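You operate a simulated robot arm through the tools that you are given. There is no shell and no other tool. Be economical: measure what you need, move in short steps, check, and stop when the job is done.

Carry out the task below with a simulated two-armed robot. There is one attempt and no reset: what you move stays moved.

## Task
Pick up the blue bottle with one hand, pass it to the other hand and put it in the inside of the seconds tub. Set down upright: blue bottle.

Only the result counts: the job must be done as asked and must still hold three seconds after the hand-in. Knocking over, shifting, dropping, spilling or breaking anything else fails it.

## Robot
Two 7-joint arms with two-finger parallel grippers on one trunk, on a base that drives. Base frame: it is fixed to the floor where the robot stands at the start and does not move with it; the origin is under the middle of the robot, x ahead of it, y to its left, z up; the surface under the hand at the start is at about z = 0.8. Units: m, degrees, N and s.
The left shoulder is at the start at [0.071, 0.156, 1.005], the right one opposite. Places, roughly: inside of the seconds tub (34x25 cm) [-0.28, -3.2, 0.26]. Payload 3.91 kg a hand.
The TCP of each hand is the grasp point between the finger pads, 0.03 m short of the fingertips. In the tool frame z runs along the fingers and y along their closing line. The gripper opens to 0.11 m. The fingers are 0.02 m wide and 0.01 m thick; the gripper's body (0.048 by 0.112 m) begins 0.055 m behind the TCP.
Orientation is that of the tool frame in the base frame, as a unit quaternion [x, y, z, w]. With the fingers straight down and closing along the base's y, the tool's x points along the base's -x, its y along +y and its z along -z.

## Interface
- The arms move only by the tool jog_arm. It takes "left_commands", "right_commands" or both (then of equal length, played together; a hand with none holds still); each is a list of rows, each a list of 7 numbers: the shift along the tool's x, y, z in m, then the turn, a rotation vector about the tool's x, y, z in degrees, then the opening, from 0 (shut) to 1 (fully open). In form: [[x, y, z, ax, ay, az, hand], ...]. A call has 1 to 20 rows; each row is the pose to reach, as a shift and turn from the pose commanded when the call began, along the tool's axes at that moment. A row lasts 0.2 s, in which the tool goes at most 0.05 m and 8.6 degrees; a call with a longer step from one row to the next is refused whole, and so is a gripper value outside its range. Where a pose cannot be reached the arm comes as near as it can. A force on the tool above 40 N (or 10 N above the force at the start of the call, whichever is more), or a blocked arm, ends the call early, and 0.2 s more pass. The fingers move at their own pace (about 0.108 m/s each) and stop on an object; they squeeze with about 42 N. The grip force told is the motor's: it shows also when the fingers shut on nothing. Time passes only in rows, and 0.2 s behind the last, so rows that repeat a pose let the fingers close. It gives the time, the measured TCP pose, the force on the tool (base axes), the opening and the grip force at its end, in the units of the frame above (readings bear some noise), with the torque about the TCP (base axes, N m) and any sound that the robot's microphone picked up.
- Cameras (640 x 400 px; columns grow to the right, rows downward): "scene" is now at [0.132, -0.0413, 1.2421]; the picture's right is [-0.47, -0.88, 0.00], its down [-0.41, 0.22, -0.88] and it looks along [0.78, -0.42, -0.47] (base axes); focal length 252 px, centre (320, 200). "left" rides on the left gripper at [0.072, -0.017, -0.103] in its tool frame; the picture's right is [0.23, 0.97, 0.00], its down [-0.76, 0.18, -0.62] and it looks along [-0.61, 0.14, 0.78] (tool axes); focal length 222 px, centre (320, 200). "right" rides on the right gripper at [0.072, 0.017, -0.104] in its tool frame; the picture's right is [-0.23, 0.97, 0.00], its down [-0.76, -0.18, -0.62] and it looks along [-0.61, -0.14, 0.78] (tool axes); focal length 222 px, centre (320, 200). There is no depth. A picture from a camera that has moved, and an enlarged one, comes with that camera's place and axes in the base frame and with its lens.
- grab_frame(camera): a new picture of that camera. It takes no simulated time.
- slide_trunk(by): slides the trunk up (or, below 0, down) by that many m; the arms and the scene camera ride with it, the base frame stays. It gives what a move gives, with no picture.
- roll_base(legs): drives the robot by 1 to 6 legs, each [ahead, left, turn to the left] in m, m and degrees, along the robot's own axes; the way and the turn of a leg run together, so that a leg with both is an arc; at most 1.5 m and 180 degrees a leg. The arms and the cameras ride along, it lands a little off, and it stops where it bumps. It gives what a move gives.
- head_to(pan, tilt): turns the head with the scene camera to pan (to the left, within 86 degrees either way) and tilt (down, from -29 to 69), counted from straight ahead of the robot. It gives what a move gives.
- close_up(camera, box): a new picture of the part [left, top, right, bottom] of that camera's present view, enlarged. It takes no simulated time.
- close_job(): hands the job in; it is judged then, once.

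Go step by step. Nothing tells you exact positions but the pictures and the camera data: compare them with the known pose of the tool, close in by small moves and look again before you grip or let go. The budget is 120 turns and 92 pictures, counting those below and the enlarged ones. Unless the task says otherwise, let go and move clear before handing in, and close with one line.

The tools are called after "Call:" by a JSON object that holds its "api" and its "payload". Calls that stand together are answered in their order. jog_arm: Moves the arms, as the interface text tells. Its arguments: {"type":"object","properties":{"left_commands":{"type":"array","items":{"type":"array","items":{"type":"number"}}},"right_commands":{"type":"array","items":{"type":"array","items":{"type":"number"}}}},"required":[]} The other tools are called the same way: slide_trunk (by) slides the trunk up or down; roll_base (legs) drives the base; head_to (pan, tilt) turns the head that bears the scene camera; grab_frame (camera) takes a picture; close_up (camera, box) takes an enlarged picture of a part of a camera's view; close_job () hands the job in.

At the start:

```text
t: 0.0
left_tool_pos: [0.7384, 0.0122, 1.0552]
left_ee_rot: [0.0, 1.0, 0.001, -0.001]
left_wrist_force: [-0.5, -0.6, -0.4]
left_torque: [0.02, 0.01, 0.0]
left_gripper_width: 0.11
left_grasp_force: 0.1
right_tool_pos: [0.5734, -0.4657, 1.0692]
right_ee_rot: [0.0, 1.0, 0.0, 0.0]
right_wrist_force: [0.1, -0.3, 0.2]
right_torque: [-0.03, 0.02, 0.0]
right_gripper_width: 0.1099
right_grasp_force: 0.1
trunk travel left (down, up): [-0.45, 0.49]
robot x, y, heading: [0.0038, -0.0012, 0.2]
head pan, tilt: [-28.0, 27.8]
```

scene: 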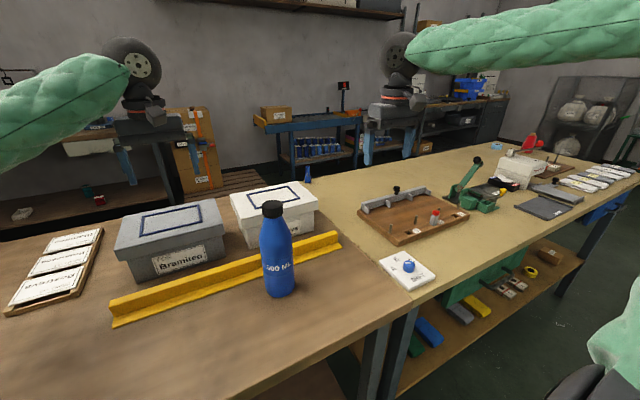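
right: 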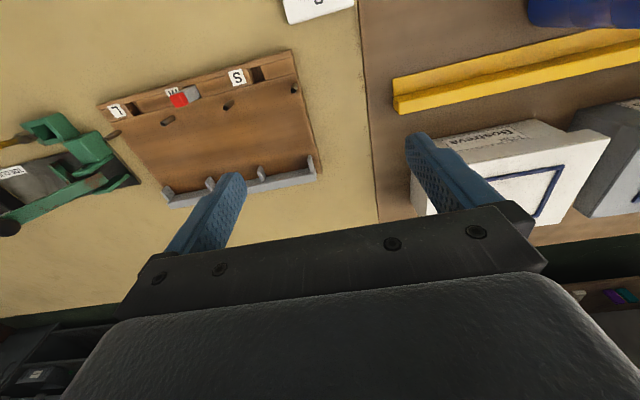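
left: 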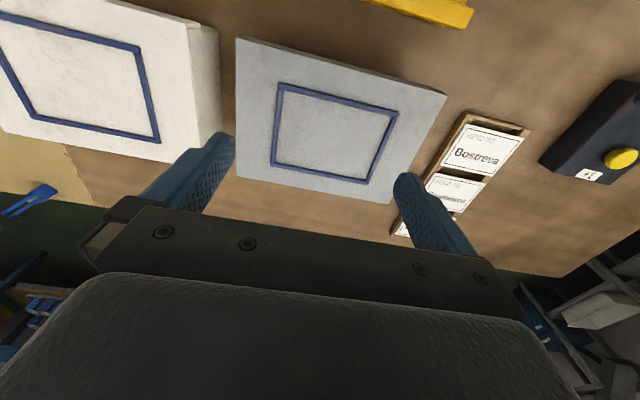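

The blue bottle stands near (0.55, -0.16) and is about 0.21 m tall. I plan to take its body from the side with the left hand, regrip it at the top with the right, then drive to the tub. First I'll look closer at the bottle and find the tub.

Call:
{"api": "close_up", "payload": {"camera": "scene", "box": [200, 180, 360, 320]}}

Call:
{"api": "head_to", "payload": {"pan": -86, "tilt": 25}}

Call:
{"api": "grab_frame", "payload": {"camera": "scene"}}

```text
2.86 times, centred on (280, 250) of scene
camera zoom: at [0.132, -0.0413, 1.2421], right [-0.47, -0.88, 0.0], down [-0.41, 0.22, -0.88], along [0.78, -0.42, -0.47], focal length 720 px, centre (434, 57)
```

zoom: 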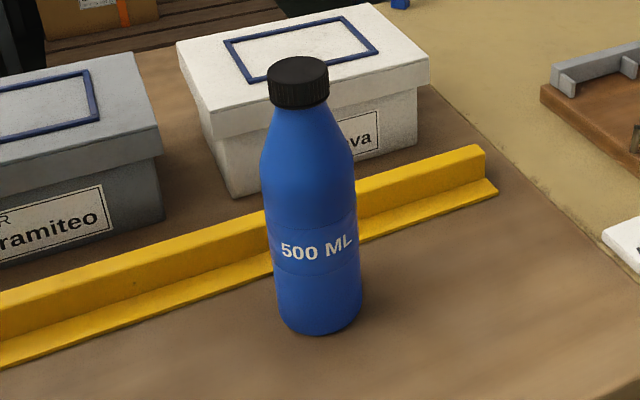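

```text
t: 1.3
left_tool_pos: [0.7387, 0.0117, 1.0549]
left_ee_rot: [0.0, 1.0, 0.0, 0.0]
left_wrist_force: [0.8, 0.3, -0.4]
left_torque: [0.0, -0.03, 0.0]
left_gripper_width: 0.1099
left_grasp_force: 0.0
right_tool_pos: [0.5742, -0.4659, 1.0695]
right_ee_rot: [0.0, 1.0, 0.0, -0.001]
right_wrist_force: [-0.3, -0.2, -0.3]
right_torque: [0.02, 0.02, -0.05]
right_gripper_width: 0.1099
right_grasp_force: 0.0
trunk travel left (down, up): [-0.45, 0.49]
robot x, y, heading: [0.0011, -0.0001, -0.0]
head pan, tilt: [-85.9, 25.0]
```

```text
87 pictures are left
camera scene: at [0.058, -0.0903, 1.2467], right [-1.0, -0.07, 0.0], down [-0.03, 0.42, -0.91], along [0.06, -0.9, -0.42], focal length 252 px, centre (320, 200)
```

scene: 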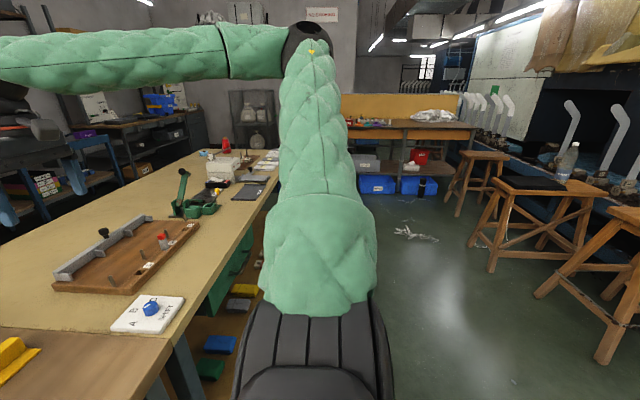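

The tub seems to be the grey box on the far bench's low shelf, so I'll zoom in on it.

Call:
{"api": "close_up", "payload": {"camera": "scene", "box": [330, 80, 490, 210]}}

```text
3.08 times, centred on (410, 145) of scene
camera zoom: at [0.058, -0.0903, 1.2467], right [-1.0, -0.07, 0.0], down [-0.03, 0.42, -0.91], along [0.06, -0.9, -0.42], focal length 775 px, centre (43, 369)
```

zoom: 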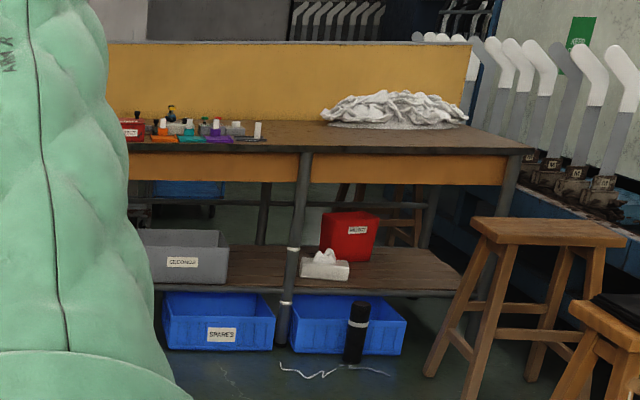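

The "SECONDS" tub sits on a low shelf under the bench. Its rim is near z 0.39 and the apron above it near 0.67, so the final hand must enter horizontally. The plan is for the right hand to pick the bottle by the cap from above, and for the left to take the body horizontally with its camera on top. I'll first test whether the left arm can reach that orientation.

Call:
{"api": "jog_arm", "payload": {"left_commands": [[0.015, 0.012, -0.01, 0, 0, -8, 1], [0.03, 0.024, -0.02, 0, 0, -16, 1], [0.045, 0.036, -0.03, 0, 0, -24, 1], [0.06, 0.048, -0.04, 0, 0, -32, 1], [0.075, 0.06, -0.05, 0, 0, -40, 1], [0.09, 0.072, -0.06, 0, 0, -48, 1], [0.105, 0.084, -0.07, 0, 0, -56, 1], [0.12, 0.096, -0.08, 0, 0, -64, 1], [0.135, 0.108, -0.09, 0, 0, -72, 1], [0.15, 0.12, -0.1, 0, 0, -80, 1], [0.165, 0.132, -0.1, 0, 0, -88, 1], [0.18, 0.144, -0.1, 0, 0, -96, 1], [0.19, 0.15, -0.1, 0, 0, -104, 1], [0.2, 0.16, -0.1, 0, 0, -112, 1], [0.2, 0.17, -0.1, 0, 0, -120, 1], [0.2, 0.18, -0.1, 0, 0, -128, 1], [0.2, 0.18, -0.1, 0, 0, -135, 1]]}}

```text
t: 4.9
left_tool_pos: [0.5396, 0.1919, 1.158]
left_ee_rot: [0.898, -0.44, 0.001, 0.0]
left_wrist_force: [-1.4, -0.6, -0.4]
left_torque: [0.04, -0.07, 0.0]
left_gripper_width: 0.1099
left_grasp_force: 0.2
left hand out of reach, approached as far as the arm can: row 16, 17
right_tool_pos: [0.5691, -0.467, 1.0743]
right_ee_rot: [0.001, 1.0, 0.0, 0.003]
right_wrist_force: [0.2, 0.9, 0.0]
right_torque: [0.02, -0.04, 0.0]
right_gripper_width: 0.11
right_grasp_force: 0.0
trunk travel left (down, up): [-0.45, 0.49]
robot x, y, heading: [-0.0009, 0.0012, -0.1]
head pan, tilt: [-85.9, 25.0]
```

The wrist stops at a heading of about -52°, so I'll pitch the hand up from here.

Call:
{"api": "jog_arm", "payload": {"left_commands": [[0, 0, 0, 0, 8, 0, 1], [0, 0, 0, 0, 16, 0, 1], [0, 0, 0, 0, 24, 0, 1], [0, 0, 0, 0, 32, 0, 1], [0, 0, 0, 0, 40, 0, 1], [0, 0, 0, 0, 48, 0, 1], [0, 0, 0, 0, 56, 0, 1], [0, 0, 0, 0, 64, 0, 1], [0, 0, 0, 0, 70, 0, 1], [0, 0, 0, 0, 75, 0, 1]]}}

Call:
{"api": "head_to", "payload": {"pan": -5, "tilt": 30}}

Call:
{"api": "grab_frame", "payload": {"camera": "scene"}}

```text
t: 7.1
left_tool_pos: [0.57, 0.211, 1.1781]
left_ee_rot: [0.704, -0.365, 0.539, 0.284]
left_wrist_force: [0.0, 0.5, -0.5]
left_torque: [0.02, 0.01, -0.01]
left_gripper_width: 0.11
left_grasp_force: 0.1
left hand out of reach, approached as far as the arm can: row 1, 2, 3, 4, 5, 6, 7, 8, 9, 10
right_tool_pos: [0.5728, -0.4647, 1.0709]
right_ee_rot: [0.0, 1.0, -0.002, 0.0]
right_wrist_force: [-0.6, -0.2, 0.0]
right_torque: [-0.04, 0.01, 0.02]
right_gripper_width: 0.1097
right_grasp_force: 0.0
trunk travel left (down, up): [-0.45, 0.49]
robot x, y, heading: [-0.0006, -0.0001, -0.0]
head pan, tilt: [-85.9, 25.0]
```

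```text
t: 8.6
left_tool_pos: [0.57, 0.2094, 1.1787]
left_ee_rot: [0.705, -0.365, 0.538, 0.283]
left_wrist_force: [0.2, -0.3, -0.3]
left_torque: [-0.01, 0.0, 0.0]
left_gripper_width: 0.11
left_grasp_force: 0.1
right_tool_pos: [0.5742, -0.4653, 1.0695]
right_ee_rot: [-0.001, 1.0, 0.0, 0.0]
right_wrist_force: [-0.2, 0.0, 0.4]
right_torque: [-0.01, -0.02, -0.01]
right_gripper_width: 0.1101
right_grasp_force: 0.0
trunk travel left (down, up): [-0.45, 0.49]
robot x, y, heading: [-0.0054, -0.0, -0.2]
head pan, tilt: [-5.0, 30.0]
```

```text
85 pictures are left
camera scene: at [0.1413, -0.0062, 1.2387], right [-0.09, -1.0, 0.0], down [-0.5, 0.04, -0.87], along [0.86, -0.08, -0.5], focal length 252 px, centre (320, 200)
```

scene: 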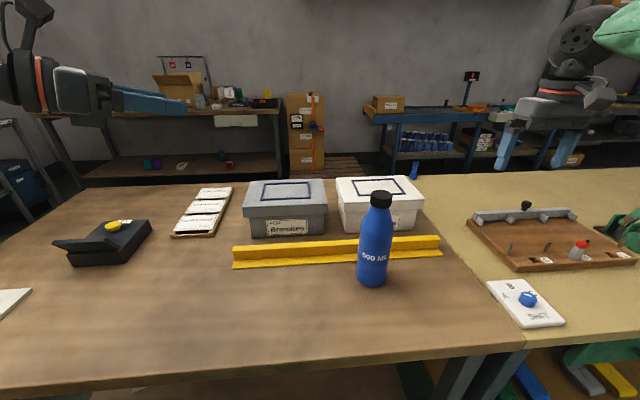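

The left arm can hold horizontally with the camera on top. From two views the bottle is near (0.535, -0.158) with its top at about 1.01, so I'll bring the right hand above it.

Call:
{"api": "jog_arm", "payload": {"right_commands": [[0, 0, -0.03, 0, 0, 0, 1], [0.01, 0.03, -0.06, 0, 0, 0, 1], [0.02, 0.07, -0.07, 0, 0, 0, 1], [0.03, 0.11, -0.07, 0, 0, 0, 1], [0.039, 0.15, -0.07, 0, 0, 0, 1], [0.039, 0.19, -0.07, 0, 0, 0, 1], [0.039, 0.23, -0.07, 0, 0, 0, 1], [0.039, 0.27, -0.07, 0, 0, 0, 1], [0.039, 0.3, -0.07, 0, 0, 0, 1], [0.039, 0.307, -0.06, 0, 0, 0, 1]]}}

Call:
{"api": "grab_frame", "payload": {"camera": "scene"}}

Call:
{"api": "grab_frame", "payload": {"camera": "right"}}

```text
t: 10.8
left_tool_pos: [0.57, 0.2095, 1.1788]
left_ee_rot: [0.706, -0.365, 0.537, 0.283]
left_wrist_force: [0.5, 0.5, 1.3]
left_torque: [0.0, 0.02, -0.02]
left_gripper_width: 0.1097
left_grasp_force: 0.0
right_tool_pos: [0.5354, -0.1583, 1.1298]
right_ee_rot: [0.0, 1.0, 0.0, 0.0]
right_wrist_force: [-0.1, -0.2, -0.5]
right_torque: [-0.03, 0.02, 0.03]
right_gripper_width: 0.1102
right_grasp_force: 0.0
trunk travel left (down, up): [-0.45, 0.49]
robot x, y, heading: [-0.0014, -0.0001, 0.1]
head pan, tilt: [-5.0, 30.0]
```

```text
84 pictures are left
camera scene: at [0.1417, -0.0063, 1.2387], right [-0.09, -1.0, 0.0], down [-0.5, 0.04, -0.87], along [0.86, -0.08, -0.5], focal length 252 px, centre (320, 200)
```

scene: 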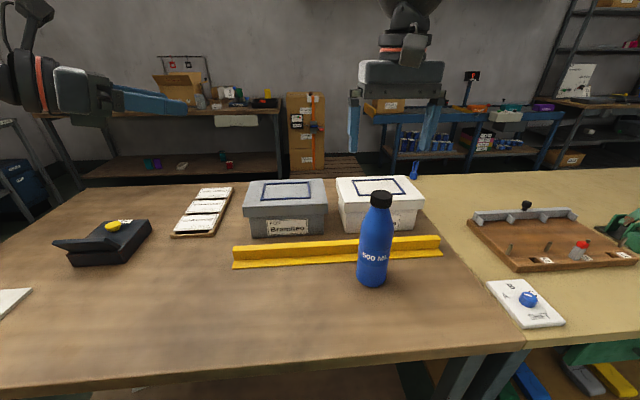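

```text
83 pictures are left
camera right: at [0.4636, -0.1405, 1.2329], right [0.23, 0.97, 0.0], down [0.76, -0.18, 0.62], along [0.61, -0.14, -0.78], focal length 222 px, centre (320, 200)
```

right: 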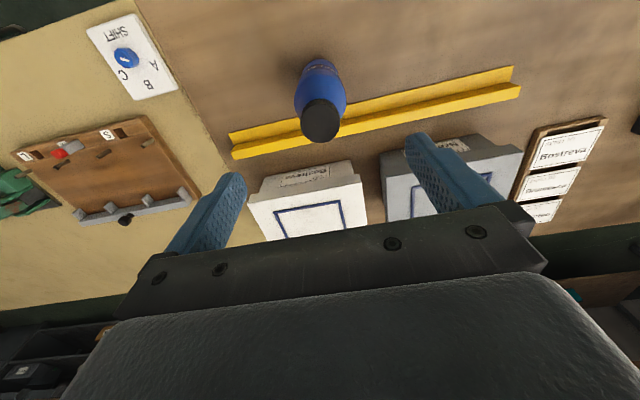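

Both views put the cap at (0.538, -0.157), centred under the hand. I'll go straight down until the TCP is at cap height.

Call:
{"api": "jog_arm", "payload": {"right_commands": [[-0.002, 0.001, 0.04, 0, 0, 0, 1], [-0.002, 0.001, 0.08, 0, 0, 0, 1], [-0.002, 0.001, 0.11, 0, 0, 0, 1], [-0.002, 0.001, 0.125, 0, 0, 0, 1], [-0.002, 0.001, 0.138, 0, 0, 0, 1]]}}

Call:
{"api": "close_up", "payload": {"camera": "scene", "box": [300, 120, 460, 300]}}

Call:
{"api": "grab_frame", "payload": {"camera": "right"}}

```text
t: 12.0
left_tool_pos: [0.5713, 0.2095, 1.1786]
left_ee_rot: [0.705, -0.365, 0.537, 0.283]
left_wrist_force: [0.3, -0.1, 0.2]
left_torque: [-0.01, 0.02, 0.0]
left_gripper_width: 0.1102
left_grasp_force: 0.1
right_tool_pos: [0.5387, -0.1597, 0.9918]
right_ee_rot: [0.0, 1.0, 0.0, 0.0]
right_wrist_force: [-0.3, 0.0, -0.3]
right_torque: [0.01, 0.02, 0.01]
right_gripper_width: 0.1101
right_grasp_force: 0.1
trunk travel left (down, up): [-0.45, 0.49]
robot x, y, heading: [0.0002, 0.0008, 0.1]
head pan, tilt: [-5.0, 30.0]
```

```text
2.22 times, centred on (380, 210) of scene
camera zoom: at [0.1417, -0.0061, 1.2387], right [-0.09, -1.0, 0.0], down [-0.5, 0.04, -0.87], along [0.86, -0.08, -0.5], focal length 560 px, centre (187, 178)
```

zoom: 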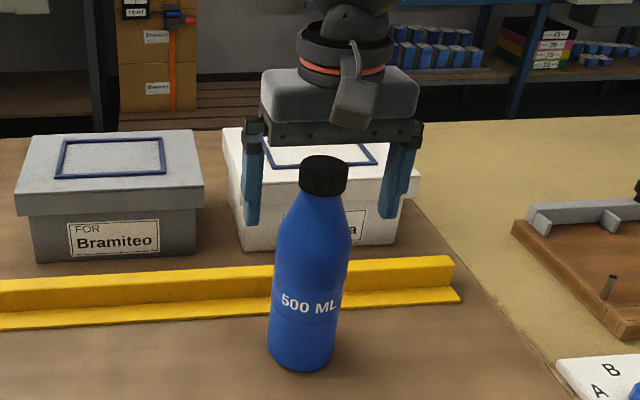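

```text
81 pictures are left
camera right: at [0.4655, -0.1421, 1.0943], right [0.23, 0.97, 0.0], down [0.76, -0.18, 0.62], along [0.61, -0.14, -0.78], focal length 222 px, centre (320, 200)
```

right: 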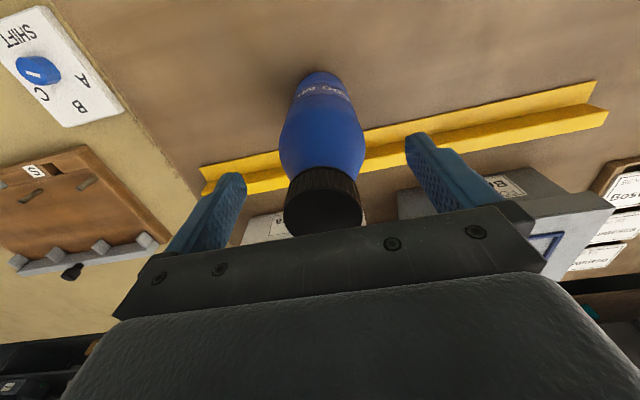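

The hand is well centred sideways. The cap looks a few millimetres nearer and higher than the TCP, so I'll adjust a little and close.

Call:
{"api": "jog_arm", "payload": {"right_commands": [[0.006, 0.001, -0.005, 0, 0, 0, 1], [0.006, 0.001, -0.005, 0, 0, 0, 0.7], [0.006, 0.001, -0.005, 0, 0, 0, 0.5], [0.006, 0.001, -0.005, 0, 0, 0, 0.3], [0.006, 0.001, -0.005, 0, 0, 0, 0.1], [0.006, 0.001, -0.005, 0, 0, 0, 0.1], [0.006, 0.001, -0.005, 0, 0, 0, 0.1]]}}

Call:
{"api": "close_up", "payload": {"camera": "scene", "box": [300, 120, 460, 300]}}

Call:
{"api": "grab_frame", "payload": {"camera": "right"}}

```text
t: 13.6
left_tool_pos: [0.5693, 0.2098, 1.1788]
left_ee_rot: [0.705, -0.365, 0.537, 0.283]
left_wrist_force: [-0.7, 0.0, 0.0]
left_torque: [0.01, 0.02, 0.01]
left_gripper_width: 0.1099
left_grasp_force: 0.1
right_tool_pos: [0.5314, -0.158, 0.9978]
right_ee_rot: [0.0, 1.0, 0.001, 0.001]
right_wrist_force: [-0.3, -2.3, 2.3]
right_torque: [-0.11, -0.02, -0.01]
right_gripper_width: 0.0469
right_grasp_force: 42.0
trunk travel left (down, up): [-0.45, 0.49]
robot x, y, heading: [-0.0006, 0.0013, 0.3]
head pan, tilt: [-5.0, 30.0]
```

```text
2.22 times, centred on (380, 210) of scene
camera zoom: at [0.1412, -0.006, 1.2388], right [-0.09, -1.0, 0.0], down [-0.5, 0.04, -0.87], along [0.86, -0.08, -0.5], focal length 560 px, centre (187, 178)
```

zoom: 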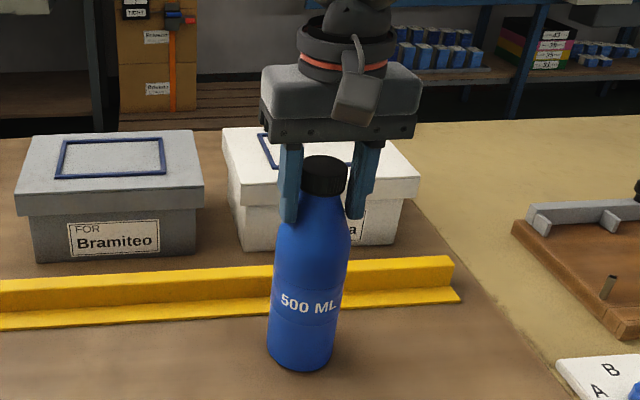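

```text
79 pictures are left
camera right: at [0.4593, -0.1406, 1.0999], right [0.23, 0.97, 0.0], down [0.76, -0.18, 0.62], along [0.61, -0.14, -0.78], focal length 222 px, centre (320, 200)
```

right: 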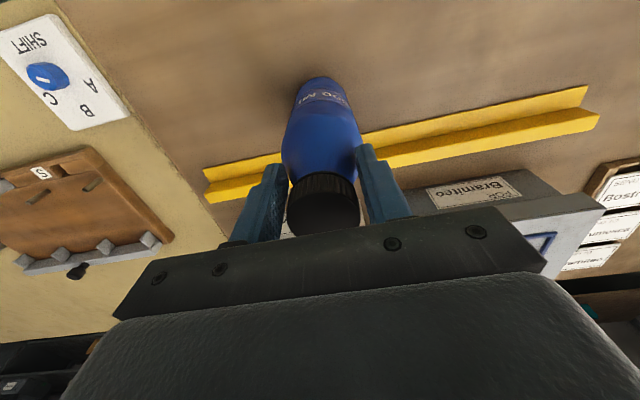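

The hand holds a 47 mm width, possibly at the sloping shoulder below the cap. I'll open slightly, raise 14 mm so only the cap is gripped, and close again.

Call:
{"api": "jog_arm", "payload": {"right_commands": [[0, 0, 0, 0, 0, 0, 0.65], [0, 0, 0, 0, 0, 0, 0.65], [0, 0, -0.007, 0, 0, 0, 0.65], [0, 0, -0.014, 0, 0, 0, 0.65], [0, 0, -0.014, 0, 0, 0, 0.4], [0, 0, -0.014, 0, 0, 0, 0.2], [0, 0, -0.014, 0, 0, 0, 0.1], [0, 0, -0.014, 0, 0, 0, 0.1]]}}

Call:
{"api": "close_up", "payload": {"camera": "scene", "box": [340, 150, 420, 220]}}

```text
t: 15.4
left_tool_pos: [0.5706, 0.2091, 1.1785]
left_ee_rot: [0.706, -0.365, 0.537, 0.283]
left_wrist_force: [-1.2, 0.1, 0.0]
left_torque: [-0.04, 0.02, -0.02]
left_gripper_width: 0.1102
left_grasp_force: 0.0
right_tool_pos: [0.5315, -0.1565, 1.0112]
right_ee_rot: [0.001, 1.0, 0.0, 0.0]
right_wrist_force: [1.3, -1.4, 0.9]
right_torque: [0.0, -0.24, -0.08]
right_gripper_width: 0.0391
right_grasp_force: 41.8
trunk travel left (down, up): [-0.45, 0.49]
robot x, y, heading: [-0.0025, 0.0004, -0.2]
head pan, tilt: [-5.0, 30.0]
```

```text
5.71 times, centred on (380, 185) of scene
camera zoom: at [0.1414, -0.006, 1.2387], right [-0.09, -1.0, 0.0], down [-0.5, 0.04, -0.87], along [0.86, -0.08, -0.5], focal length 1439 px, centre (-23, 286)
```

zoom: 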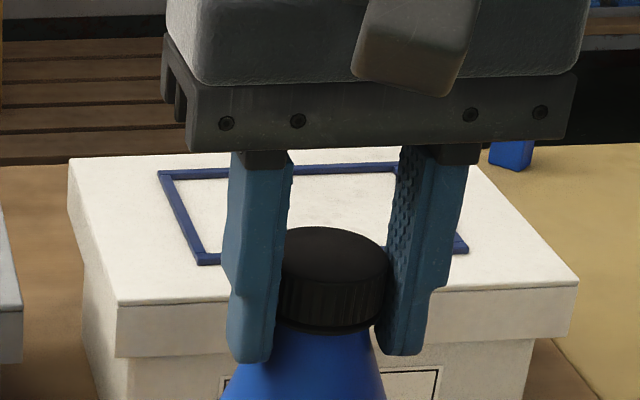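

The cap is now gripped at 39 mm, so I'll lift.

Call:
{"api": "jog_arm", "payload": {"right_commands": [[0, 0, -0.01, 0, 0, 0, 0.1], [0, 0, -0.03, 0, 0, 0, 0.1], [0, 0, -0.05, 0, 0, 0, 0.1], [0, 0, -0.08, 0, 0, 0, 0.1], [0, 0, -0.11, 0, 0, 0, 0.1], [0, 0, -0.14, 0, 0, 0, 0.1], [0, 0, -0.16, 0, 0, 0, 0.1]]}}

Call:
{"api": "grab_frame", "payload": {"camera": "scene"}}

Call:
{"api": "grab_frame", "payload": {"camera": "left"}}

```text
t: 17.0
left_tool_pos: [0.5713, 0.2083, 1.1785]
left_ee_rot: [0.705, -0.366, 0.537, 0.283]
left_wrist_force: [0.0, -0.5, 1.0]
left_torque: [0.01, -0.01, -0.02]
left_gripper_width: 0.1099
left_grasp_force: 0.0
right_tool_pos: [0.5309, -0.1575, 1.1711]
right_ee_rot: [-0.001, 1.0, 0.0, 0.0]
right_wrist_force: [-0.3, -0.1, -4.4]
right_torque: [-0.01, 0.05, 0.01]
right_gripper_width: 0.0391
right_grasp_force: 42.0
trunk travel left (down, up): [-0.45, 0.49]
robot x, y, heading: [0.0018, 0.0021, 0.1]
head pan, tilt: [-5.0, 30.0]
```

```text
77 pictures are left
camera scene: at [0.1414, -0.0059, 1.2387], right [-0.09, -1.0, 0.0], down [-0.5, 0.04, -0.87], along [0.86, -0.08, -0.5], focal length 252 px, centre (320, 200)
```

scene: 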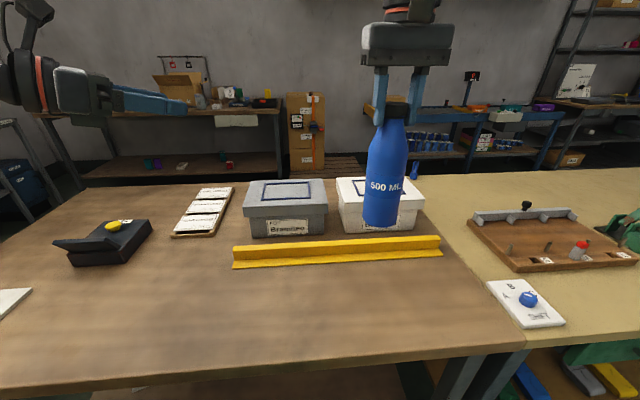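

```text
76 pictures are left
camera left: at [0.5386, 0.2841, 1.2753], right [-0.76, -0.61, 0.23], down [-0.61, 0.55, -0.57], along [0.22, -0.57, -0.79], focal length 222 px, centre (320, 200)
```

left: 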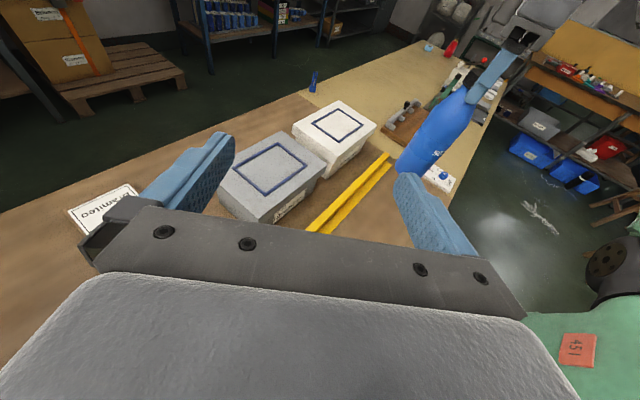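

The lift held at about 0.45 kg, with the bottle axis at (0.531, -0.157) and its base at 0.96. Next I'll bring the bottle toward the middle and the left hand to a pre-grasp point about 14 cm short of it.

Call:
{"api": "jog_arm", "payload": {"left_commands": [[-0.005, 0.026, 0.014, 0, -1, 0, 1], [-0.01, 0.052, 0.028, 0, -2, 0, 1], [-0.015, 0.078, 0.042, 0, -3, 0, 1], [-0.02, 0.104, 0.056, 0, -4, 0, 1], [-0.025, 0.13, 0.07, 0, -5, 0, 1], [-0.03, 0.156, 0.084, 0, -5, 0, 1]], "right_commands": [[-0.005, 0.018, 0, 0, 0, 0, 0.1], [-0.01, 0.036, 0, 0, 0, 0, 0.1], [-0.015, 0.054, 0, 0, 0, 0, 0.1], [-0.02, 0.072, 0, 0, 0, 0, 0.1], [-0.025, 0.09, 0, 0, 0, 0, 0.1], [-0.029, 0.107, 0, 0, 0, 0, 0.1]]}}

Call:
{"api": "grab_frame", "payload": {"camera": "scene"}}

Call:
{"api": "grab_frame", "payload": {"camera": "left"}}

```text
t: 18.4
left_tool_pos: [0.5194, 0.0241, 1.1251]
left_ee_rot: [0.732, -0.364, 0.513, 0.262]
left_wrist_force: [-0.1, 0.8, 0.0]
left_torque: [0.0, 0.01, 0.0]
left_gripper_width: 0.11
left_grasp_force: 0.0
left hand out of reach, approached as far as the arm can: row 1, 2, 3, 4, 5, 6
right_tool_pos: [0.5606, -0.0502, 1.1701]
right_ee_rot: [0.001, 1.0, 0.001, 0.0]
right_wrist_force: [0.7, 0.4, -4.1]
right_torque: [0.05, 0.05, 0.01]
right_gripper_width: 0.0385
right_grasp_force: 41.6
trunk travel left (down, up): [-0.45, 0.49]
robot x, y, heading: [0.0033, 0.0014, -0.1]
head pan, tilt: [-5.0, 30.0]
```

```text
75 pictures are left
camera scene: at [0.1429, -0.0061, 1.2384], right [-0.09, -1.0, 0.0], down [-0.5, 0.04, -0.87], along [0.86, -0.08, -0.5], focal length 252 px, centre (320, 200)
```

scene: 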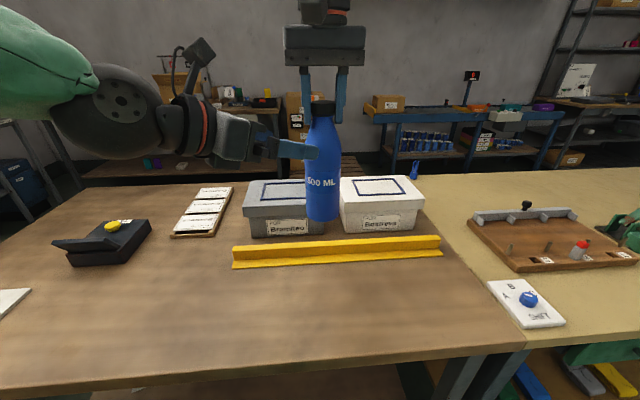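

```text
74 pictures are left
camera left: at [0.4908, 0.0934, 1.2285], right [-0.73, -0.64, 0.23], down [-0.65, 0.57, -0.51], along [0.2, -0.52, -0.83], focal length 222 px, centre (320, 200)
```

left: 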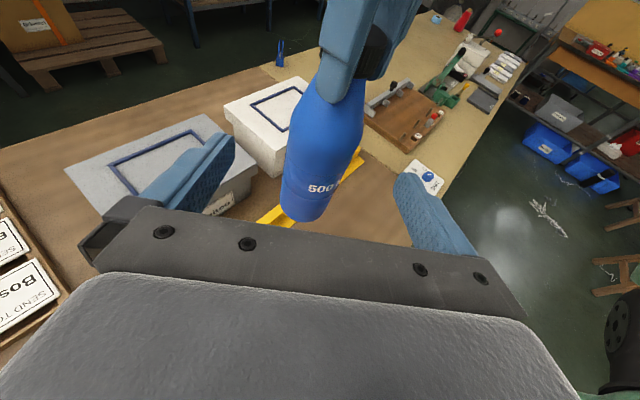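

The left hand is wrist-limited and its commanded pose has drifted from the actual one. I'll yaw the command by -15° so the pose is reachable, and hold at a pre-grasp 10 cm back.

Call:
{"api": "jog_arm", "payload": {"left_commands": [[0.008, -0.012, 0.009, -7, 0, 2.56, 1], [0.017, -0.024, 0.018, -14.1, 0, 5.13, 1], [0.017, -0.024, 0.018, -14.1, 0, 5.13, 1]]}}

Call:
{"api": "grab_frame", "payload": {"camera": "left"}}

```text
t: 19.2
left_tool_pos: [0.5502, 0.0229, 1.1352]
left_ee_rot: [0.683, -0.453, 0.476, 0.318]
left_wrist_force: [0.4, 0.3, 0.1]
left_torque: [0.06, -0.01, 0.02]
left_gripper_width: 0.1101
left_grasp_force: 0.0
right_tool_pos: [0.5578, -0.0517, 1.1728]
right_ee_rot: [0.001, 1.0, 0.001, 0.0]
right_wrist_force: [-0.7, -0.4, -4.4]
right_torque: [0.01, 0.04, 0.0]
right_gripper_width: 0.0388
right_grasp_force: 41.5
trunk travel left (down, up): [-0.45, 0.49]
robot x, y, heading: [0.0022, 0.0013, -0.2]
head pan, tilt: [-5.0, 30.0]
```

```text
73 pictures are left
camera left: at [0.538, 0.095, 1.24], right [-0.87, -0.45, 0.22], down [-0.49, 0.71, -0.5], along [0.07, -0.54, -0.84], focal length 222 px, centre (320, 200)
```

left: 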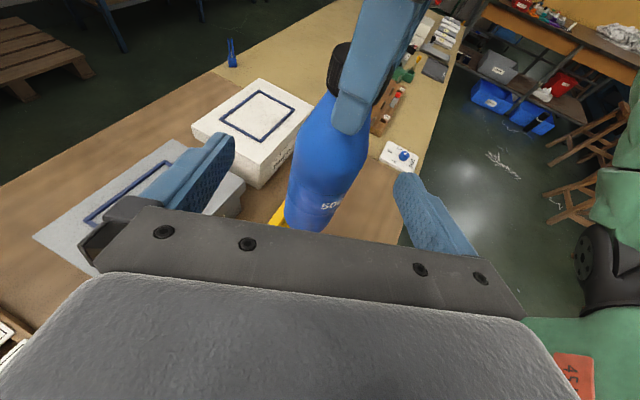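

The pose is reachable now (heading -67°, 20° down). I'll line up sideways and lower, then look before advancing.

Call:
{"api": "jog_arm", "payload": {"left_commands": [[-0.01, 0.01, -0.015, 0, 0, 0, 1], [-0.027, 0.021, -0.01, 0, 0, 0, 1], [-0.027, 0.021, 0.01, 0, 0, 0, 1], [-0.027, 0.021, 0.03, 0, 0, 0, 1]]}}

Call:
{"api": "grab_frame", "payload": {"camera": "left"}}

Call:
{"api": "close_up", "payload": {"camera": "scene", "box": [200, 20, 420, 240]}}

```text
t: 20.2
left_tool_pos: [0.539, 0.0002, 1.0997]
left_ee_rot: [0.683, -0.453, 0.476, 0.319]
left_wrist_force: [0.3, -1.0, 0.2]
left_torque: [-0.02, 0.01, 0.0]
left_gripper_width: 0.1102
left_grasp_force: 0.0
right_tool_pos: [0.5602, -0.0495, 1.1702]
right_ee_rot: [0.0, 1.0, 0.0, 0.0]
right_wrist_force: [0.4, 0.1, -4.3]
right_torque: [0.0, 0.04, -0.03]
right_gripper_width: 0.0392
right_grasp_force: 42.3
trunk travel left (down, up): [-0.45, 0.49]
robot x, y, heading: [0.0033, 0.0026, -0.1]
head pan, tilt: [-5.0, 30.0]
```

```text
72 pictures are left
camera left: at [0.5274, 0.0711, 1.2033], right [-0.87, -0.45, 0.22], down [-0.49, 0.71, -0.5], along [0.07, -0.54, -0.84], focal length 222 px, centre (320, 200)
```

left: 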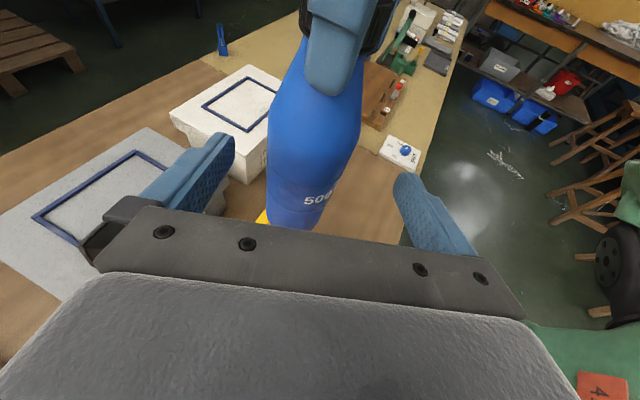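

```text
1.82 times, centred on (310, 130) of scene
camera zoom: at [0.1421, -0.0065, 1.2386], right [-0.09, -1.0, 0.0], down [-0.5, 0.04, -0.87], along [0.86, -0.07, -0.5], focal length 458 px, centre (338, 327)
```

zoom: 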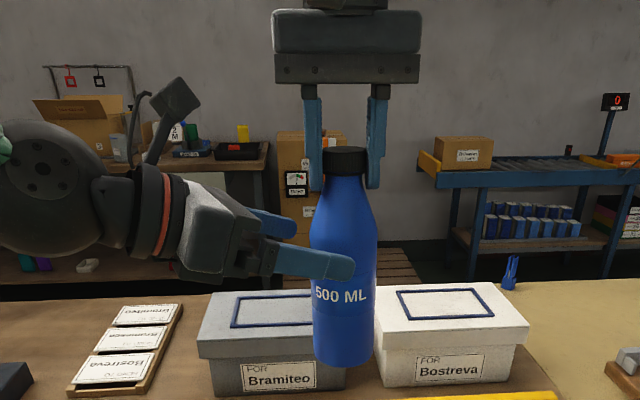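

The bottle sits centred between the left fingers, which clear the right hand. I'll advance the remaining 5.5 cm and close the left hand.

Call:
{"api": "jog_arm", "payload": {"left_commands": [[0.001, 0, 0.02, 0, 0, 0, 1], [0.002, 0, 0.04, 0, 0, 0, 1], [0.003, 0, 0.055, 0, 0, 0, 1], [0.003, 0, 0.055, 0, 0, 0, 1]]}}

Call:
{"api": "grab_frame", "payload": {"camera": "left"}}

Call:
{"api": "close_up", "payload": {"camera": "scene", "box": [200, 20, 420, 240]}}

```text
t: 21.2
left_tool_pos: [0.559, -0.0498, 1.0852]
left_ee_rot: [0.683, -0.453, 0.477, 0.319]
left_wrist_force: [-0.3, 0.0, 0.0]
left_torque: [0.02, -0.05, -0.05]
left_gripper_width: 0.1099
left_grasp_force: 0.1
right_tool_pos: [0.56, -0.0489, 1.1715]
right_ee_rot: [0.0, 1.0, 0.0, 0.0]
right_wrist_force: [-0.1, -1.0, -4.5]
right_torque: [0.02, 0.04, -0.02]
right_gripper_width: 0.039
right_grasp_force: 42.2
trunk travel left (down, up): [-0.45, 0.49]
robot x, y, heading: [0.0003, 0.0005, -0.3]
head pan, tilt: [-5.0, 30.0]
```

```text
70 pictures are left
camera left: at [0.5479, 0.0225, 1.1883], right [-0.87, -0.45, 0.22], down [-0.49, 0.71, -0.5], along [0.07, -0.54, -0.84], focal length 222 px, centre (320, 200)
```

left: 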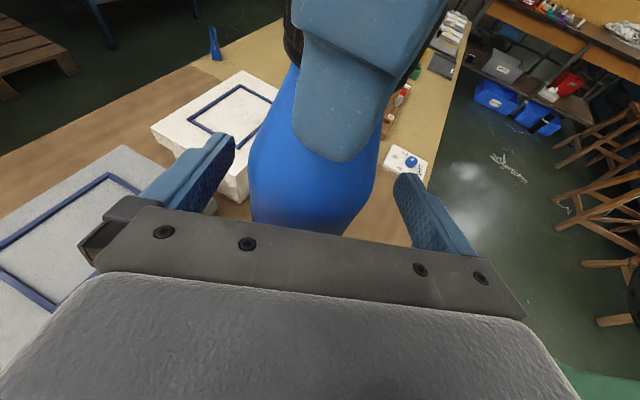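

```text
1.82 times, centred on (310, 130) of scene
camera zoom: at [0.1414, -0.0056, 1.2387], right [-0.09, -1.0, 0.0], down [-0.5, 0.04, -0.87], along [0.86, -0.08, -0.5], focal length 458 px, centre (338, 327)
```

zoom: 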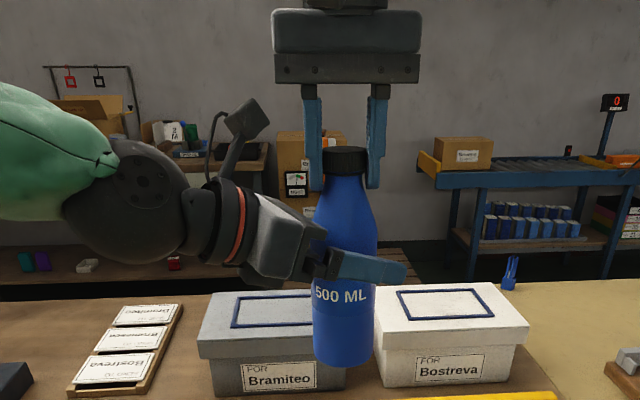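

The left fingers straddle the bottle just above its label. I'll close the left hand.

Call:
{"api": "jog_arm", "payload": {"left_commands": [[0, 0, 0, 0, 0, 0, 0.8], [0, 0, 0, 0, 0, 0, 0.65], [0, 0, 0, 0, 0, 0, 0.5], [0, 0, 0, 0, 0, 0, 0.4], [0, 0, 0, 0, 0, 0, 0.4], [0, 0, 0, 0, 0, 0, 0.4]]}}

```text
t: 22.5
left_tool_pos: [0.5602, -0.0491, 1.0839]
left_ee_rot: [0.684, -0.451, 0.475, 0.32]
left_wrist_force: [0.9, 1.2, -0.4]
left_torque: [0.08, 0.54, -0.09]
left_gripper_width: 0.0652
left_grasp_force: 42.0
right_tool_pos: [0.5589, -0.0505, 1.1712]
right_ee_rot: [0.0, 1.0, 0.0, 0.0]
right_wrist_force: [-1.5, -0.6, -2.7]
right_torque: [-0.15, -0.47, 0.11]
right_gripper_width: 0.0392
right_grasp_force: 42.0
trunk travel left (down, up): [-0.45, 0.49]
robot x, y, heading: [-0.0037, -0.0009, 0.1]
head pan, tilt: [-5.0, 30.0]
stopped in row 6 (left hand): the force on the tool passed its limit at 41 N (the readings are from after the stop); the commanded pose is now the measured one
```

The left hand grips the body at 65 mm. I'll open the right hand and raise it clear.

Call:
{"api": "jog_arm", "payload": {"right_commands": [[0, 0, 0, 0, 0, 0, 0.4], [0, 0, 0, 0, 0, 0, 0.6], [0, 0, 0, 0, 0, 0, 0.7], [0, 0, -0.03, 0, 0, 0, 0.8], [0, 0, -0.07, 0, 0, 0, 0.8], [0, 0, -0.11, 0, 0, 0, 0.8]]}}

Call:
{"api": "grab_frame", "payload": {"camera": "scene"}}

```text
t: 23.9
left_tool_pos: [0.5628, -0.0489, 1.0835]
left_ee_rot: [0.685, -0.45, 0.476, 0.318]
left_wrist_force: [0.2, -0.4, -0.5]
left_torque: [0.06, 0.0, -0.02]
left_gripper_width: 0.0654
left_grasp_force: 42.1
right_tool_pos: [0.5608, -0.0532, 1.2791]
right_ee_rot: [0.0, 1.0, 0.001, -0.001]
right_wrist_force: [0.7, 0.2, -0.2]
right_torque: [0.0, 0.01, 0.0]
right_gripper_width: 0.0882
right_grasp_force: 0.0
trunk travel left (down, up): [-0.45, 0.49]
robot x, y, heading: [-0.0007, 0.0041, 0.2]
head pan, tilt: [-5.0, 30.0]
```

```text
68 pictures are left
camera scene: at [0.1433, -0.0064, 1.2384], right [-0.09, -1.0, 0.0], down [-0.5, 0.04, -0.86], along [0.86, -0.08, -0.5], focal length 252 px, centre (320, 200)
```

scene: 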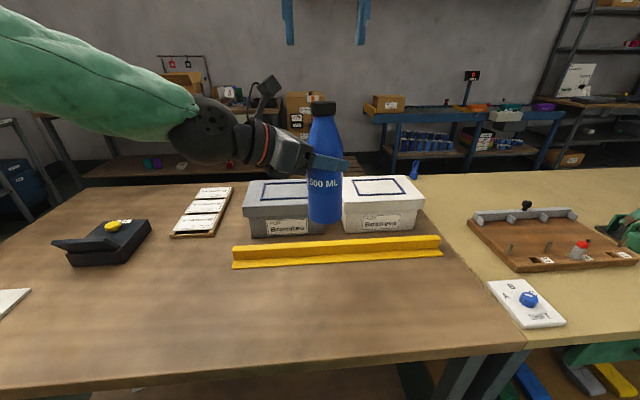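

The left hand alone holds the bottle upright. I'll pull the right hand aside, then back away from the table.

Call:
{"api": "jog_arm", "payload": {"right_commands": [[0.01, -0.04, 0, 0, 0, 0, 0.5], [0.02, -0.08, 0, 0, 0, 0, 0.5], [0.03, -0.12, 0.01, 0, 0, 0, 0.5], [0.04, -0.16, 0.02, 0, 0, 0, 0.5], [0.06, -0.2, 0.03, 0, 0, 0, 0.5], [0.08, -0.24, 0.04, 0, 0, 0, 0.5], [0.1, -0.28, 0.05, 0, 0, 0, 0.5]]}}

Call:
{"api": "roll_base", "payload": {"legs": [[-0.4, 0, 0], [0, 0, -70]]}}

Call:
{"api": "head_to", "payload": {"pan": -10, "tilt": 25}}

Call:
{"api": "grab_frame", "payload": {"camera": "scene"}}

```text
t: 25.5
left_tool_pos: [0.56, -0.05, 1.0838]
left_ee_rot: [0.684, -0.452, 0.476, 0.318]
left_wrist_force: [-0.1, -0.7, 0.1]
left_torque: [0.02, 0.03, 0.03]
left_gripper_width: 0.065
left_grasp_force: 42.1
right_tool_pos: [0.4573, -0.3312, 1.2298]
right_ee_rot: [0.0, 1.0, 0.0, 0.001]
right_wrist_force: [0.2, 0.7, 0.1]
right_torque: [0.02, -0.02, -0.03]
right_gripper_width: 0.055
right_grasp_force: 0.1
trunk travel left (down, up): [-0.45, 0.49]
robot x, y, heading: [0.0033, 0.0035, 0.1]
head pan, tilt: [-5.0, 30.0]
```

```text
t: 31.0
left_tool_pos: [-0.2406, -0.5421, 1.083]
left_ee_rot: [-0.307, 0.759, -0.211, -0.533]
left_wrist_force: [-0.5, 0.1, 0.4]
left_torque: [-0.02, 0.0, -0.05]
left_gripper_width: 0.0649
left_grasp_force: 41.4
right_tool_pos: [-0.5409, -0.5455, 1.2298]
right_ee_rot: [0.568, 0.823, -0.001, 0.001]
right_wrist_force: [-0.6, -0.8, -0.5]
right_torque: [-0.01, -0.01, 0.03]
right_gripper_width: 0.055
right_grasp_force: 0.0
trunk travel left (down, up): [-0.45, 0.49]
robot x, y, heading: [-0.3946, -0.0002, -69.1]
head pan, tilt: [-5.0, 30.0]
```

```text
t: 31.7
left_tool_pos: [-0.2419, -0.5415, 1.0839]
left_ee_rot: [-0.307, 0.76, -0.211, -0.532]
left_wrist_force: [0.5, -0.1, 0.1]
left_torque: [0.02, -0.02, 0.01]
left_gripper_width: 0.0649
left_grasp_force: 42.0
right_tool_pos: [-0.5406, -0.5462, 1.2305]
right_ee_rot: [0.567, 0.823, 0.0, 0.0]
right_wrist_force: [-1.5, -0.8, 0.0]
right_torque: [0.0, 0.01, -0.05]
right_gripper_width: 0.0549
right_grasp_force: 0.0
trunk travel left (down, up): [-0.45, 0.49]
robot x, y, heading: [-0.3935, 0.001, -69.0]
head pan, tilt: [-10.0, 25.0]
```

```text
67 pictures are left
camera scene: at [-0.3582, -0.1362, 1.2466], right [-0.98, -0.19, 0.0], down [-0.08, 0.42, -0.91], along [0.17, -0.89, -0.42], focal length 252 px, centre (320, 200)
```

scene: 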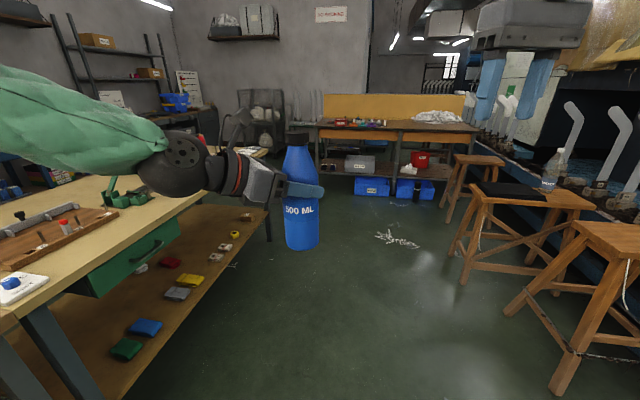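

The route ahead is clear apart from some litter on the floor. I'll zoom in on the bench and tub.

Call:
{"api": "close_up", "payload": {"camera": "scene", "box": [300, 85, 480, 215]}}

```text
3.08 times, centred on (390, 150) of scene
camera zoom: at [-0.3582, -0.1362, 1.2466], right [-0.98, -0.19, 0.0], down [-0.08, 0.42, -0.91], along [0.17, -0.89, -0.42], focal length 775 px, centre (105, 354)
```

zoom: 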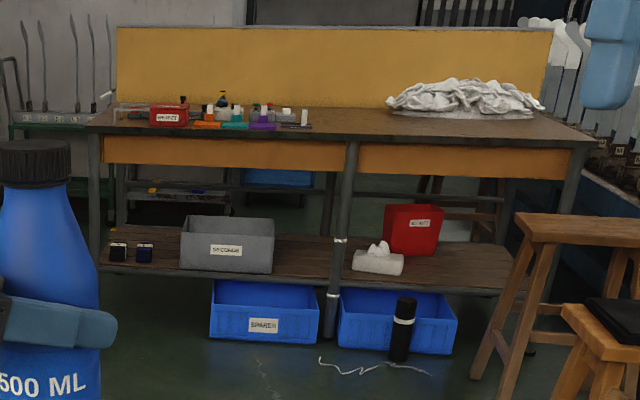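

The tub is empty and there are two small jars to its left. I'll raise the right hand out of the way and drive to a staging point in front of the bench.

Call:
{"api": "jog_arm", "payload": {"right_commands": [[0.02, 0, -0.04, 0, 0, 0, 0.3], [0.03, 0, -0.08, 0, 0, 0, 0.3], [0.04, 0, -0.12, 0, 0, 0, 0.3], [0.05, 0, -0.16, 0, 0, 0, 0.3], [0.05, 0, -0.2, 0, 0, 0, 0.3], [0.05, 0, -0.24, 0, 0, 0, 0.3], [0.05, 0, -0.28, 0, 0, 0, 0.3]]}}

Call:
{"api": "roll_base", "payload": {"legs": [[0, 0, -11], [1.05, -0.14, 0], [0.95, -0.14, 0]]}}

Call:
{"api": "grab_frame", "payload": {"camera": "scene"}}

```text
t: 33.3
left_tool_pos: [-0.2399, -0.5412, 1.084]
left_ee_rot: [-0.307, 0.759, -0.211, -0.533]
left_wrist_force: [0.0, -0.6, -0.4]
left_torque: [0.02, 0.0, -0.03]
left_gripper_width: 0.0652
left_grasp_force: 42.1
right_tool_pos: [-0.5572, -0.4991, 1.5109]
right_ee_rot: [0.568, 0.823, -0.001, 0.0]
right_wrist_force: [0.9, 0.7, -0.3]
right_torque: [-0.02, 0.04, 0.02]
right_gripper_width: 0.0331
right_grasp_force: 0.1
trunk travel left (down, up): [-0.45, 0.49]
robot x, y, heading: [-0.396, 0.0019, -69.0]
head pan, tilt: [-10.0, 25.0]
```

```text
t: 44.2
left_tool_pos: [-0.2499, -2.6033, 1.0834]
left_ee_rot: [-0.238, 0.784, -0.162, -0.55]
left_wrist_force: [0.4, 0.1, 0.0]
left_torque: [0.02, -0.01, 0.0]
left_gripper_width: 0.065
left_grasp_force: 42.1
right_tool_pos: [-0.5555, -2.5062, 1.5102]
right_ee_rot: [0.639, 0.769, 0.0, 0.0]
right_wrist_force: [0.0, 0.0, 0.3]
right_torque: [0.04, 0.02, -0.05]
right_gripper_width: 0.0329
right_grasp_force: 0.0
trunk travel left (down, up): [-0.45, 0.49]
robot x, y, heading: [-0.3079, -2.0407, -79.5]
head pan, tilt: [-10.0, 25.0]
```

```text
65 pictures are left
camera scene: at [-0.2928, -2.1828, 1.2466], right [-1.0, -0.01, 0.0], down [0.0, 0.42, -0.91], along [0.01, -0.91, -0.42], focal length 252 px, centre (320, 200)
```

scene: 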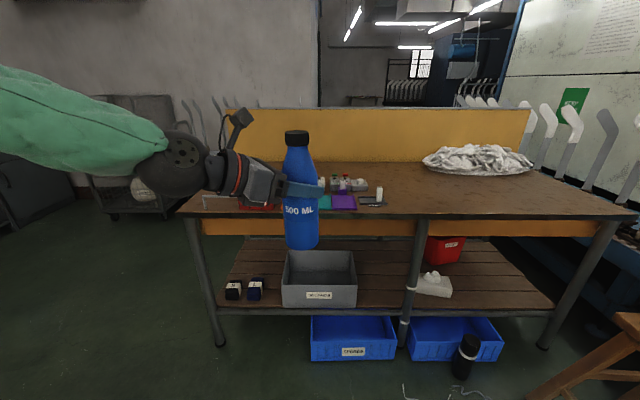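

The view looks straight at the tub. Its front wall is near y = -3.09, the rim z is about 0.385, and the apron bottom is about 0.67. I'll lower the trunk, then yaw the left hand as far toward forward as it goes.

Call:
{"api": "slide_trunk", "payload": {"by": -0.44}}

Call:
{"api": "jog_arm", "payload": {"left_commands": [[0, 0, 0, 6.6, 0, -2.4, 0.4], [0, 0, 0, 13.2, 0, -4.8, 0.4], [0, 0, 0, 19.8, 0, -7.2, 0.4]]}}

```text
refused: -0.44 is not a number from -0.4 to 0.4
```

```text
t: 45.0
left_tool_pos: [-0.2581, -2.6038, 1.0882]
left_ee_rot: [-0.373, 0.731, -0.255, -0.511]
left_wrist_force: [-0.4, 0.3, -4.3]
left_torque: [0.0, -0.02, 0.02]
left_gripper_width: 0.0648
left_grasp_force: 41.6
left hand out of reach, approached as far as the arm can: row 3
right_tool_pos: [-0.5592, -2.5045, 1.5096]
right_ee_rot: [0.639, 0.769, 0.0, 0.001]
right_wrist_force: [-0.9, 0.6, -0.8]
right_torque: [-0.04, -0.07, 0.0]
right_gripper_width: 0.0331
right_grasp_force: 0.1
trunk travel left (down, up): [-0.45, 0.49]
robot x, y, heading: [-0.3034, -2.0432, -79.5]
head pan, tilt: [-10.0, 25.0]
```

The hand now points at -126°, which is -47° in the robot's frame. I'll lower the trunk by 0.4.

Call:
{"api": "slide_trunk", "payload": {"by": -0.4}}

Call:
{"api": "head_to", "payload": {"pan": 0, "tilt": 45}}

Call:
{"api": "grab_frame", "payload": {"camera": "scene"}}

```text
t: 48.8
left_tool_pos: [-0.2566, -2.6051, 0.6878]
left_ee_rot: [-0.373, 0.73, -0.255, -0.513]
left_wrist_force: [0.0, 0.2, -3.9]
left_torque: [0.02, -0.01, -0.01]
left_gripper_width: 0.0649
left_grasp_force: 41.9
right_tool_pos: [-0.5555, -2.5068, 1.1091]
right_ee_rot: [0.639, 0.769, 0.0, 0.0]
right_wrist_force: [1.0, -0.4, -0.7]
right_torque: [0.01, 0.01, 0.0]
right_gripper_width: 0.033
right_grasp_force: 0.0
trunk travel left (down, up): [-0.05, 0.89]
robot x, y, heading: [-0.3067, -2.0462, -79.5]
head pan, tilt: [-10.0, 25.0]
```

```text
t: 49.6
left_tool_pos: [-0.2573, -2.6046, 0.6876]
left_ee_rot: [-0.373, 0.73, -0.255, -0.513]
left_wrist_force: [0.4, 0.2, -4.2]
left_torque: [-0.01, -0.05, 0.03]
left_gripper_width: 0.0649
left_grasp_force: 42.5
right_tool_pos: [-0.5546, -2.5049, 1.1093]
right_ee_rot: [0.638, 0.77, 0.0, 0.0]
right_wrist_force: [0.6, 0.8, 0.4]
right_torque: [-0.01, -0.01, -0.02]
right_gripper_width: 0.0331
right_grasp_force: 0.1
trunk travel left (down, up): [-0.05, 0.89]
robot x, y, heading: [-0.3004, -2.0426, -79.4]
head pan, tilt: [0.0, 45.0]
```

```text
64 pictures are left
camera scene: at [-0.2789, -2.17, 0.8161], right [-0.98, -0.18, 0.0], down [-0.13, 0.69, -0.71], along [0.13, -0.7, -0.71], focal length 252 px, centre (320, 200)
```

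scene: 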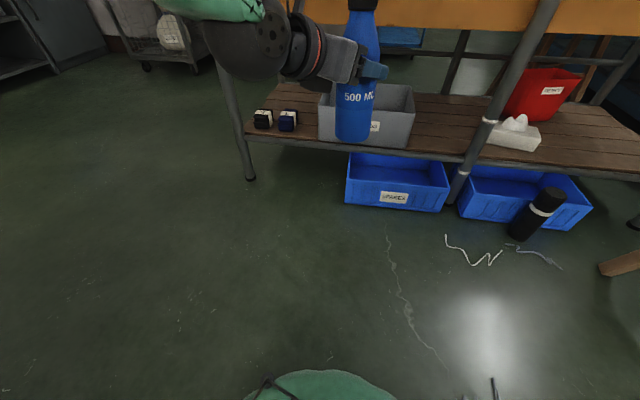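

The tub, jars, bins and floor clutter are all in view. I'll lower the left hand to entry height (TCP about 0.53) and pitch it up to 5° below level, so the hand's camera will fit under the apron.

Call:
{"api": "jog_arm", "payload": {"left_commands": [[-0.03, 0, 0.011, 0, 3, 0, 0.4], [-0.06, 0, 0.022, 0, 6, 0, 0.4], [-0.09, 0, 0.033, 0, 9, 0, 0.4], [-0.12, 0, 0.044, 0, 12, 0, 0.4], [-0.148, 0, 0.055, 0, 15, 0, 0.4]]}}

Call:
{"api": "grab_frame", "payload": {"camera": "scene"}}

```text
t: 50.8
left_tool_pos: [-0.2567, -2.6042, 0.5274]
left_ee_rot: [-0.338, 0.656, -0.302, -0.604]
left_wrist_force: [-0.1, 0.0, -5.0]
left_torque: [0.01, -0.04, -0.01]
left_gripper_width: 0.0648
left_grasp_force: 42.3
right_tool_pos: [-0.5545, -2.5091, 1.1081]
right_ee_rot: [0.639, 0.769, 0.0, -0.002]
right_wrist_force: [0.6, -0.9, -1.1]
right_torque: [0.1, 0.0, 0.01]
right_gripper_width: 0.0326
right_grasp_force: 0.1
trunk travel left (down, up): [-0.05, 0.89]
robot x, y, heading: [-0.3045, -2.0418, -79.4]
head pan, tilt: [0.0, 45.0]
```

```text
63 pictures are left
camera scene: at [-0.2781, -2.1714, 0.8155], right [-0.98, -0.18, 0.0], down [-0.13, 0.7, -0.71], along [0.13, -0.69, -0.71], focal length 252 px, centre (320, 200)
```

scene: 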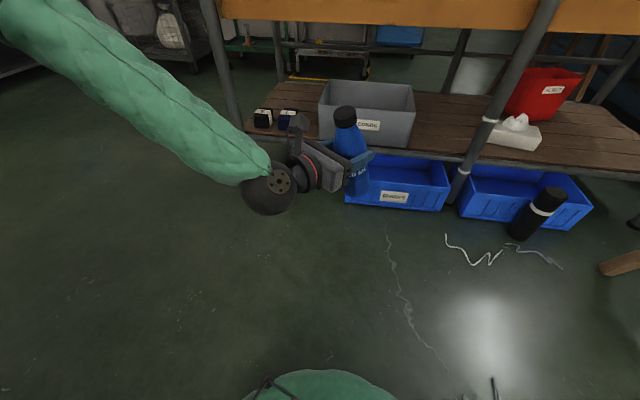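

Entry height is set. I'll turn the base left by 9° and drive so the bottle waits just in front of the apron, lined up with the tub's centre.

Call:
{"api": "roll_base", "payload": {"legs": [[0, 0, 9.4], [0.31, -0.205, 0]]}}

Call:
{"api": "grab_frame", "payload": {"camera": "scene"}}

Call:
{"api": "grab_frame", "payload": {"camera": "left"}}

```text
t: 53.8
left_tool_pos: [-0.2556, -2.9393, 0.5287]
left_ee_rot: [-0.39, 0.627, -0.35, -0.576]
left_wrist_force: [-0.6, -0.5, -3.4]
left_torque: [0.04, -0.05, 0.01]
left_gripper_width: 0.0647
left_grasp_force: 42.2
right_tool_pos: [-0.5638, -2.8938, 1.1092]
right_ee_rot: [0.573, 0.82, 0.0, 0.0]
right_wrist_force: [0.6, -0.6, 0.1]
right_torque: [0.0, 0.0, -0.02]
right_gripper_width: 0.0329
right_grasp_force: 0.0
trunk travel left (down, up): [-0.05, 0.89]
robot x, y, heading: [-0.3954, -2.3946, -69.8]
head pan, tilt: [0.0, 45.0]
```

```text
62 pictures are left
camera scene: at [-0.347, -2.5169, 0.816], right [-0.94, -0.34, 0.0], down [-0.24, 0.66, -0.71], along [0.24, -0.66, -0.71], focal length 252 px, centre (320, 200)
```

scene: 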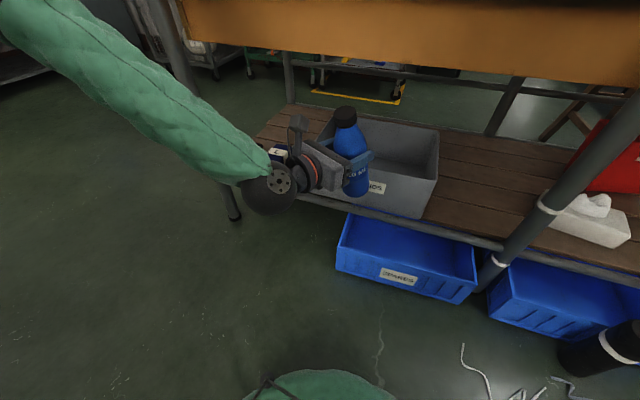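

```text
61 pictures are left
camera left: at [-0.1956, -2.8627, 0.6104], right [-0.88, 0.42, 0.24], down [0.14, 0.7, -0.7], along [-0.46, -0.58, -0.67], focal length 222 px, centre (320, 200)
```

left: 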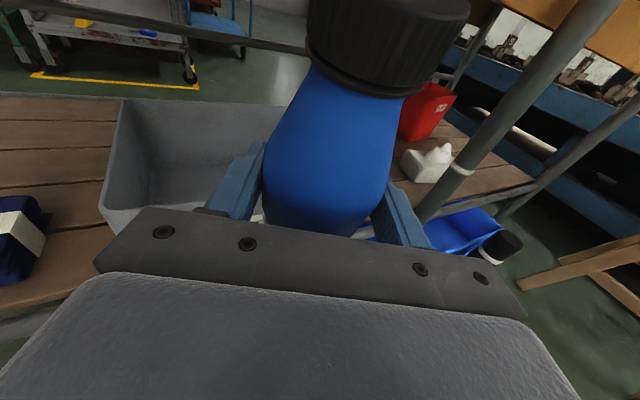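

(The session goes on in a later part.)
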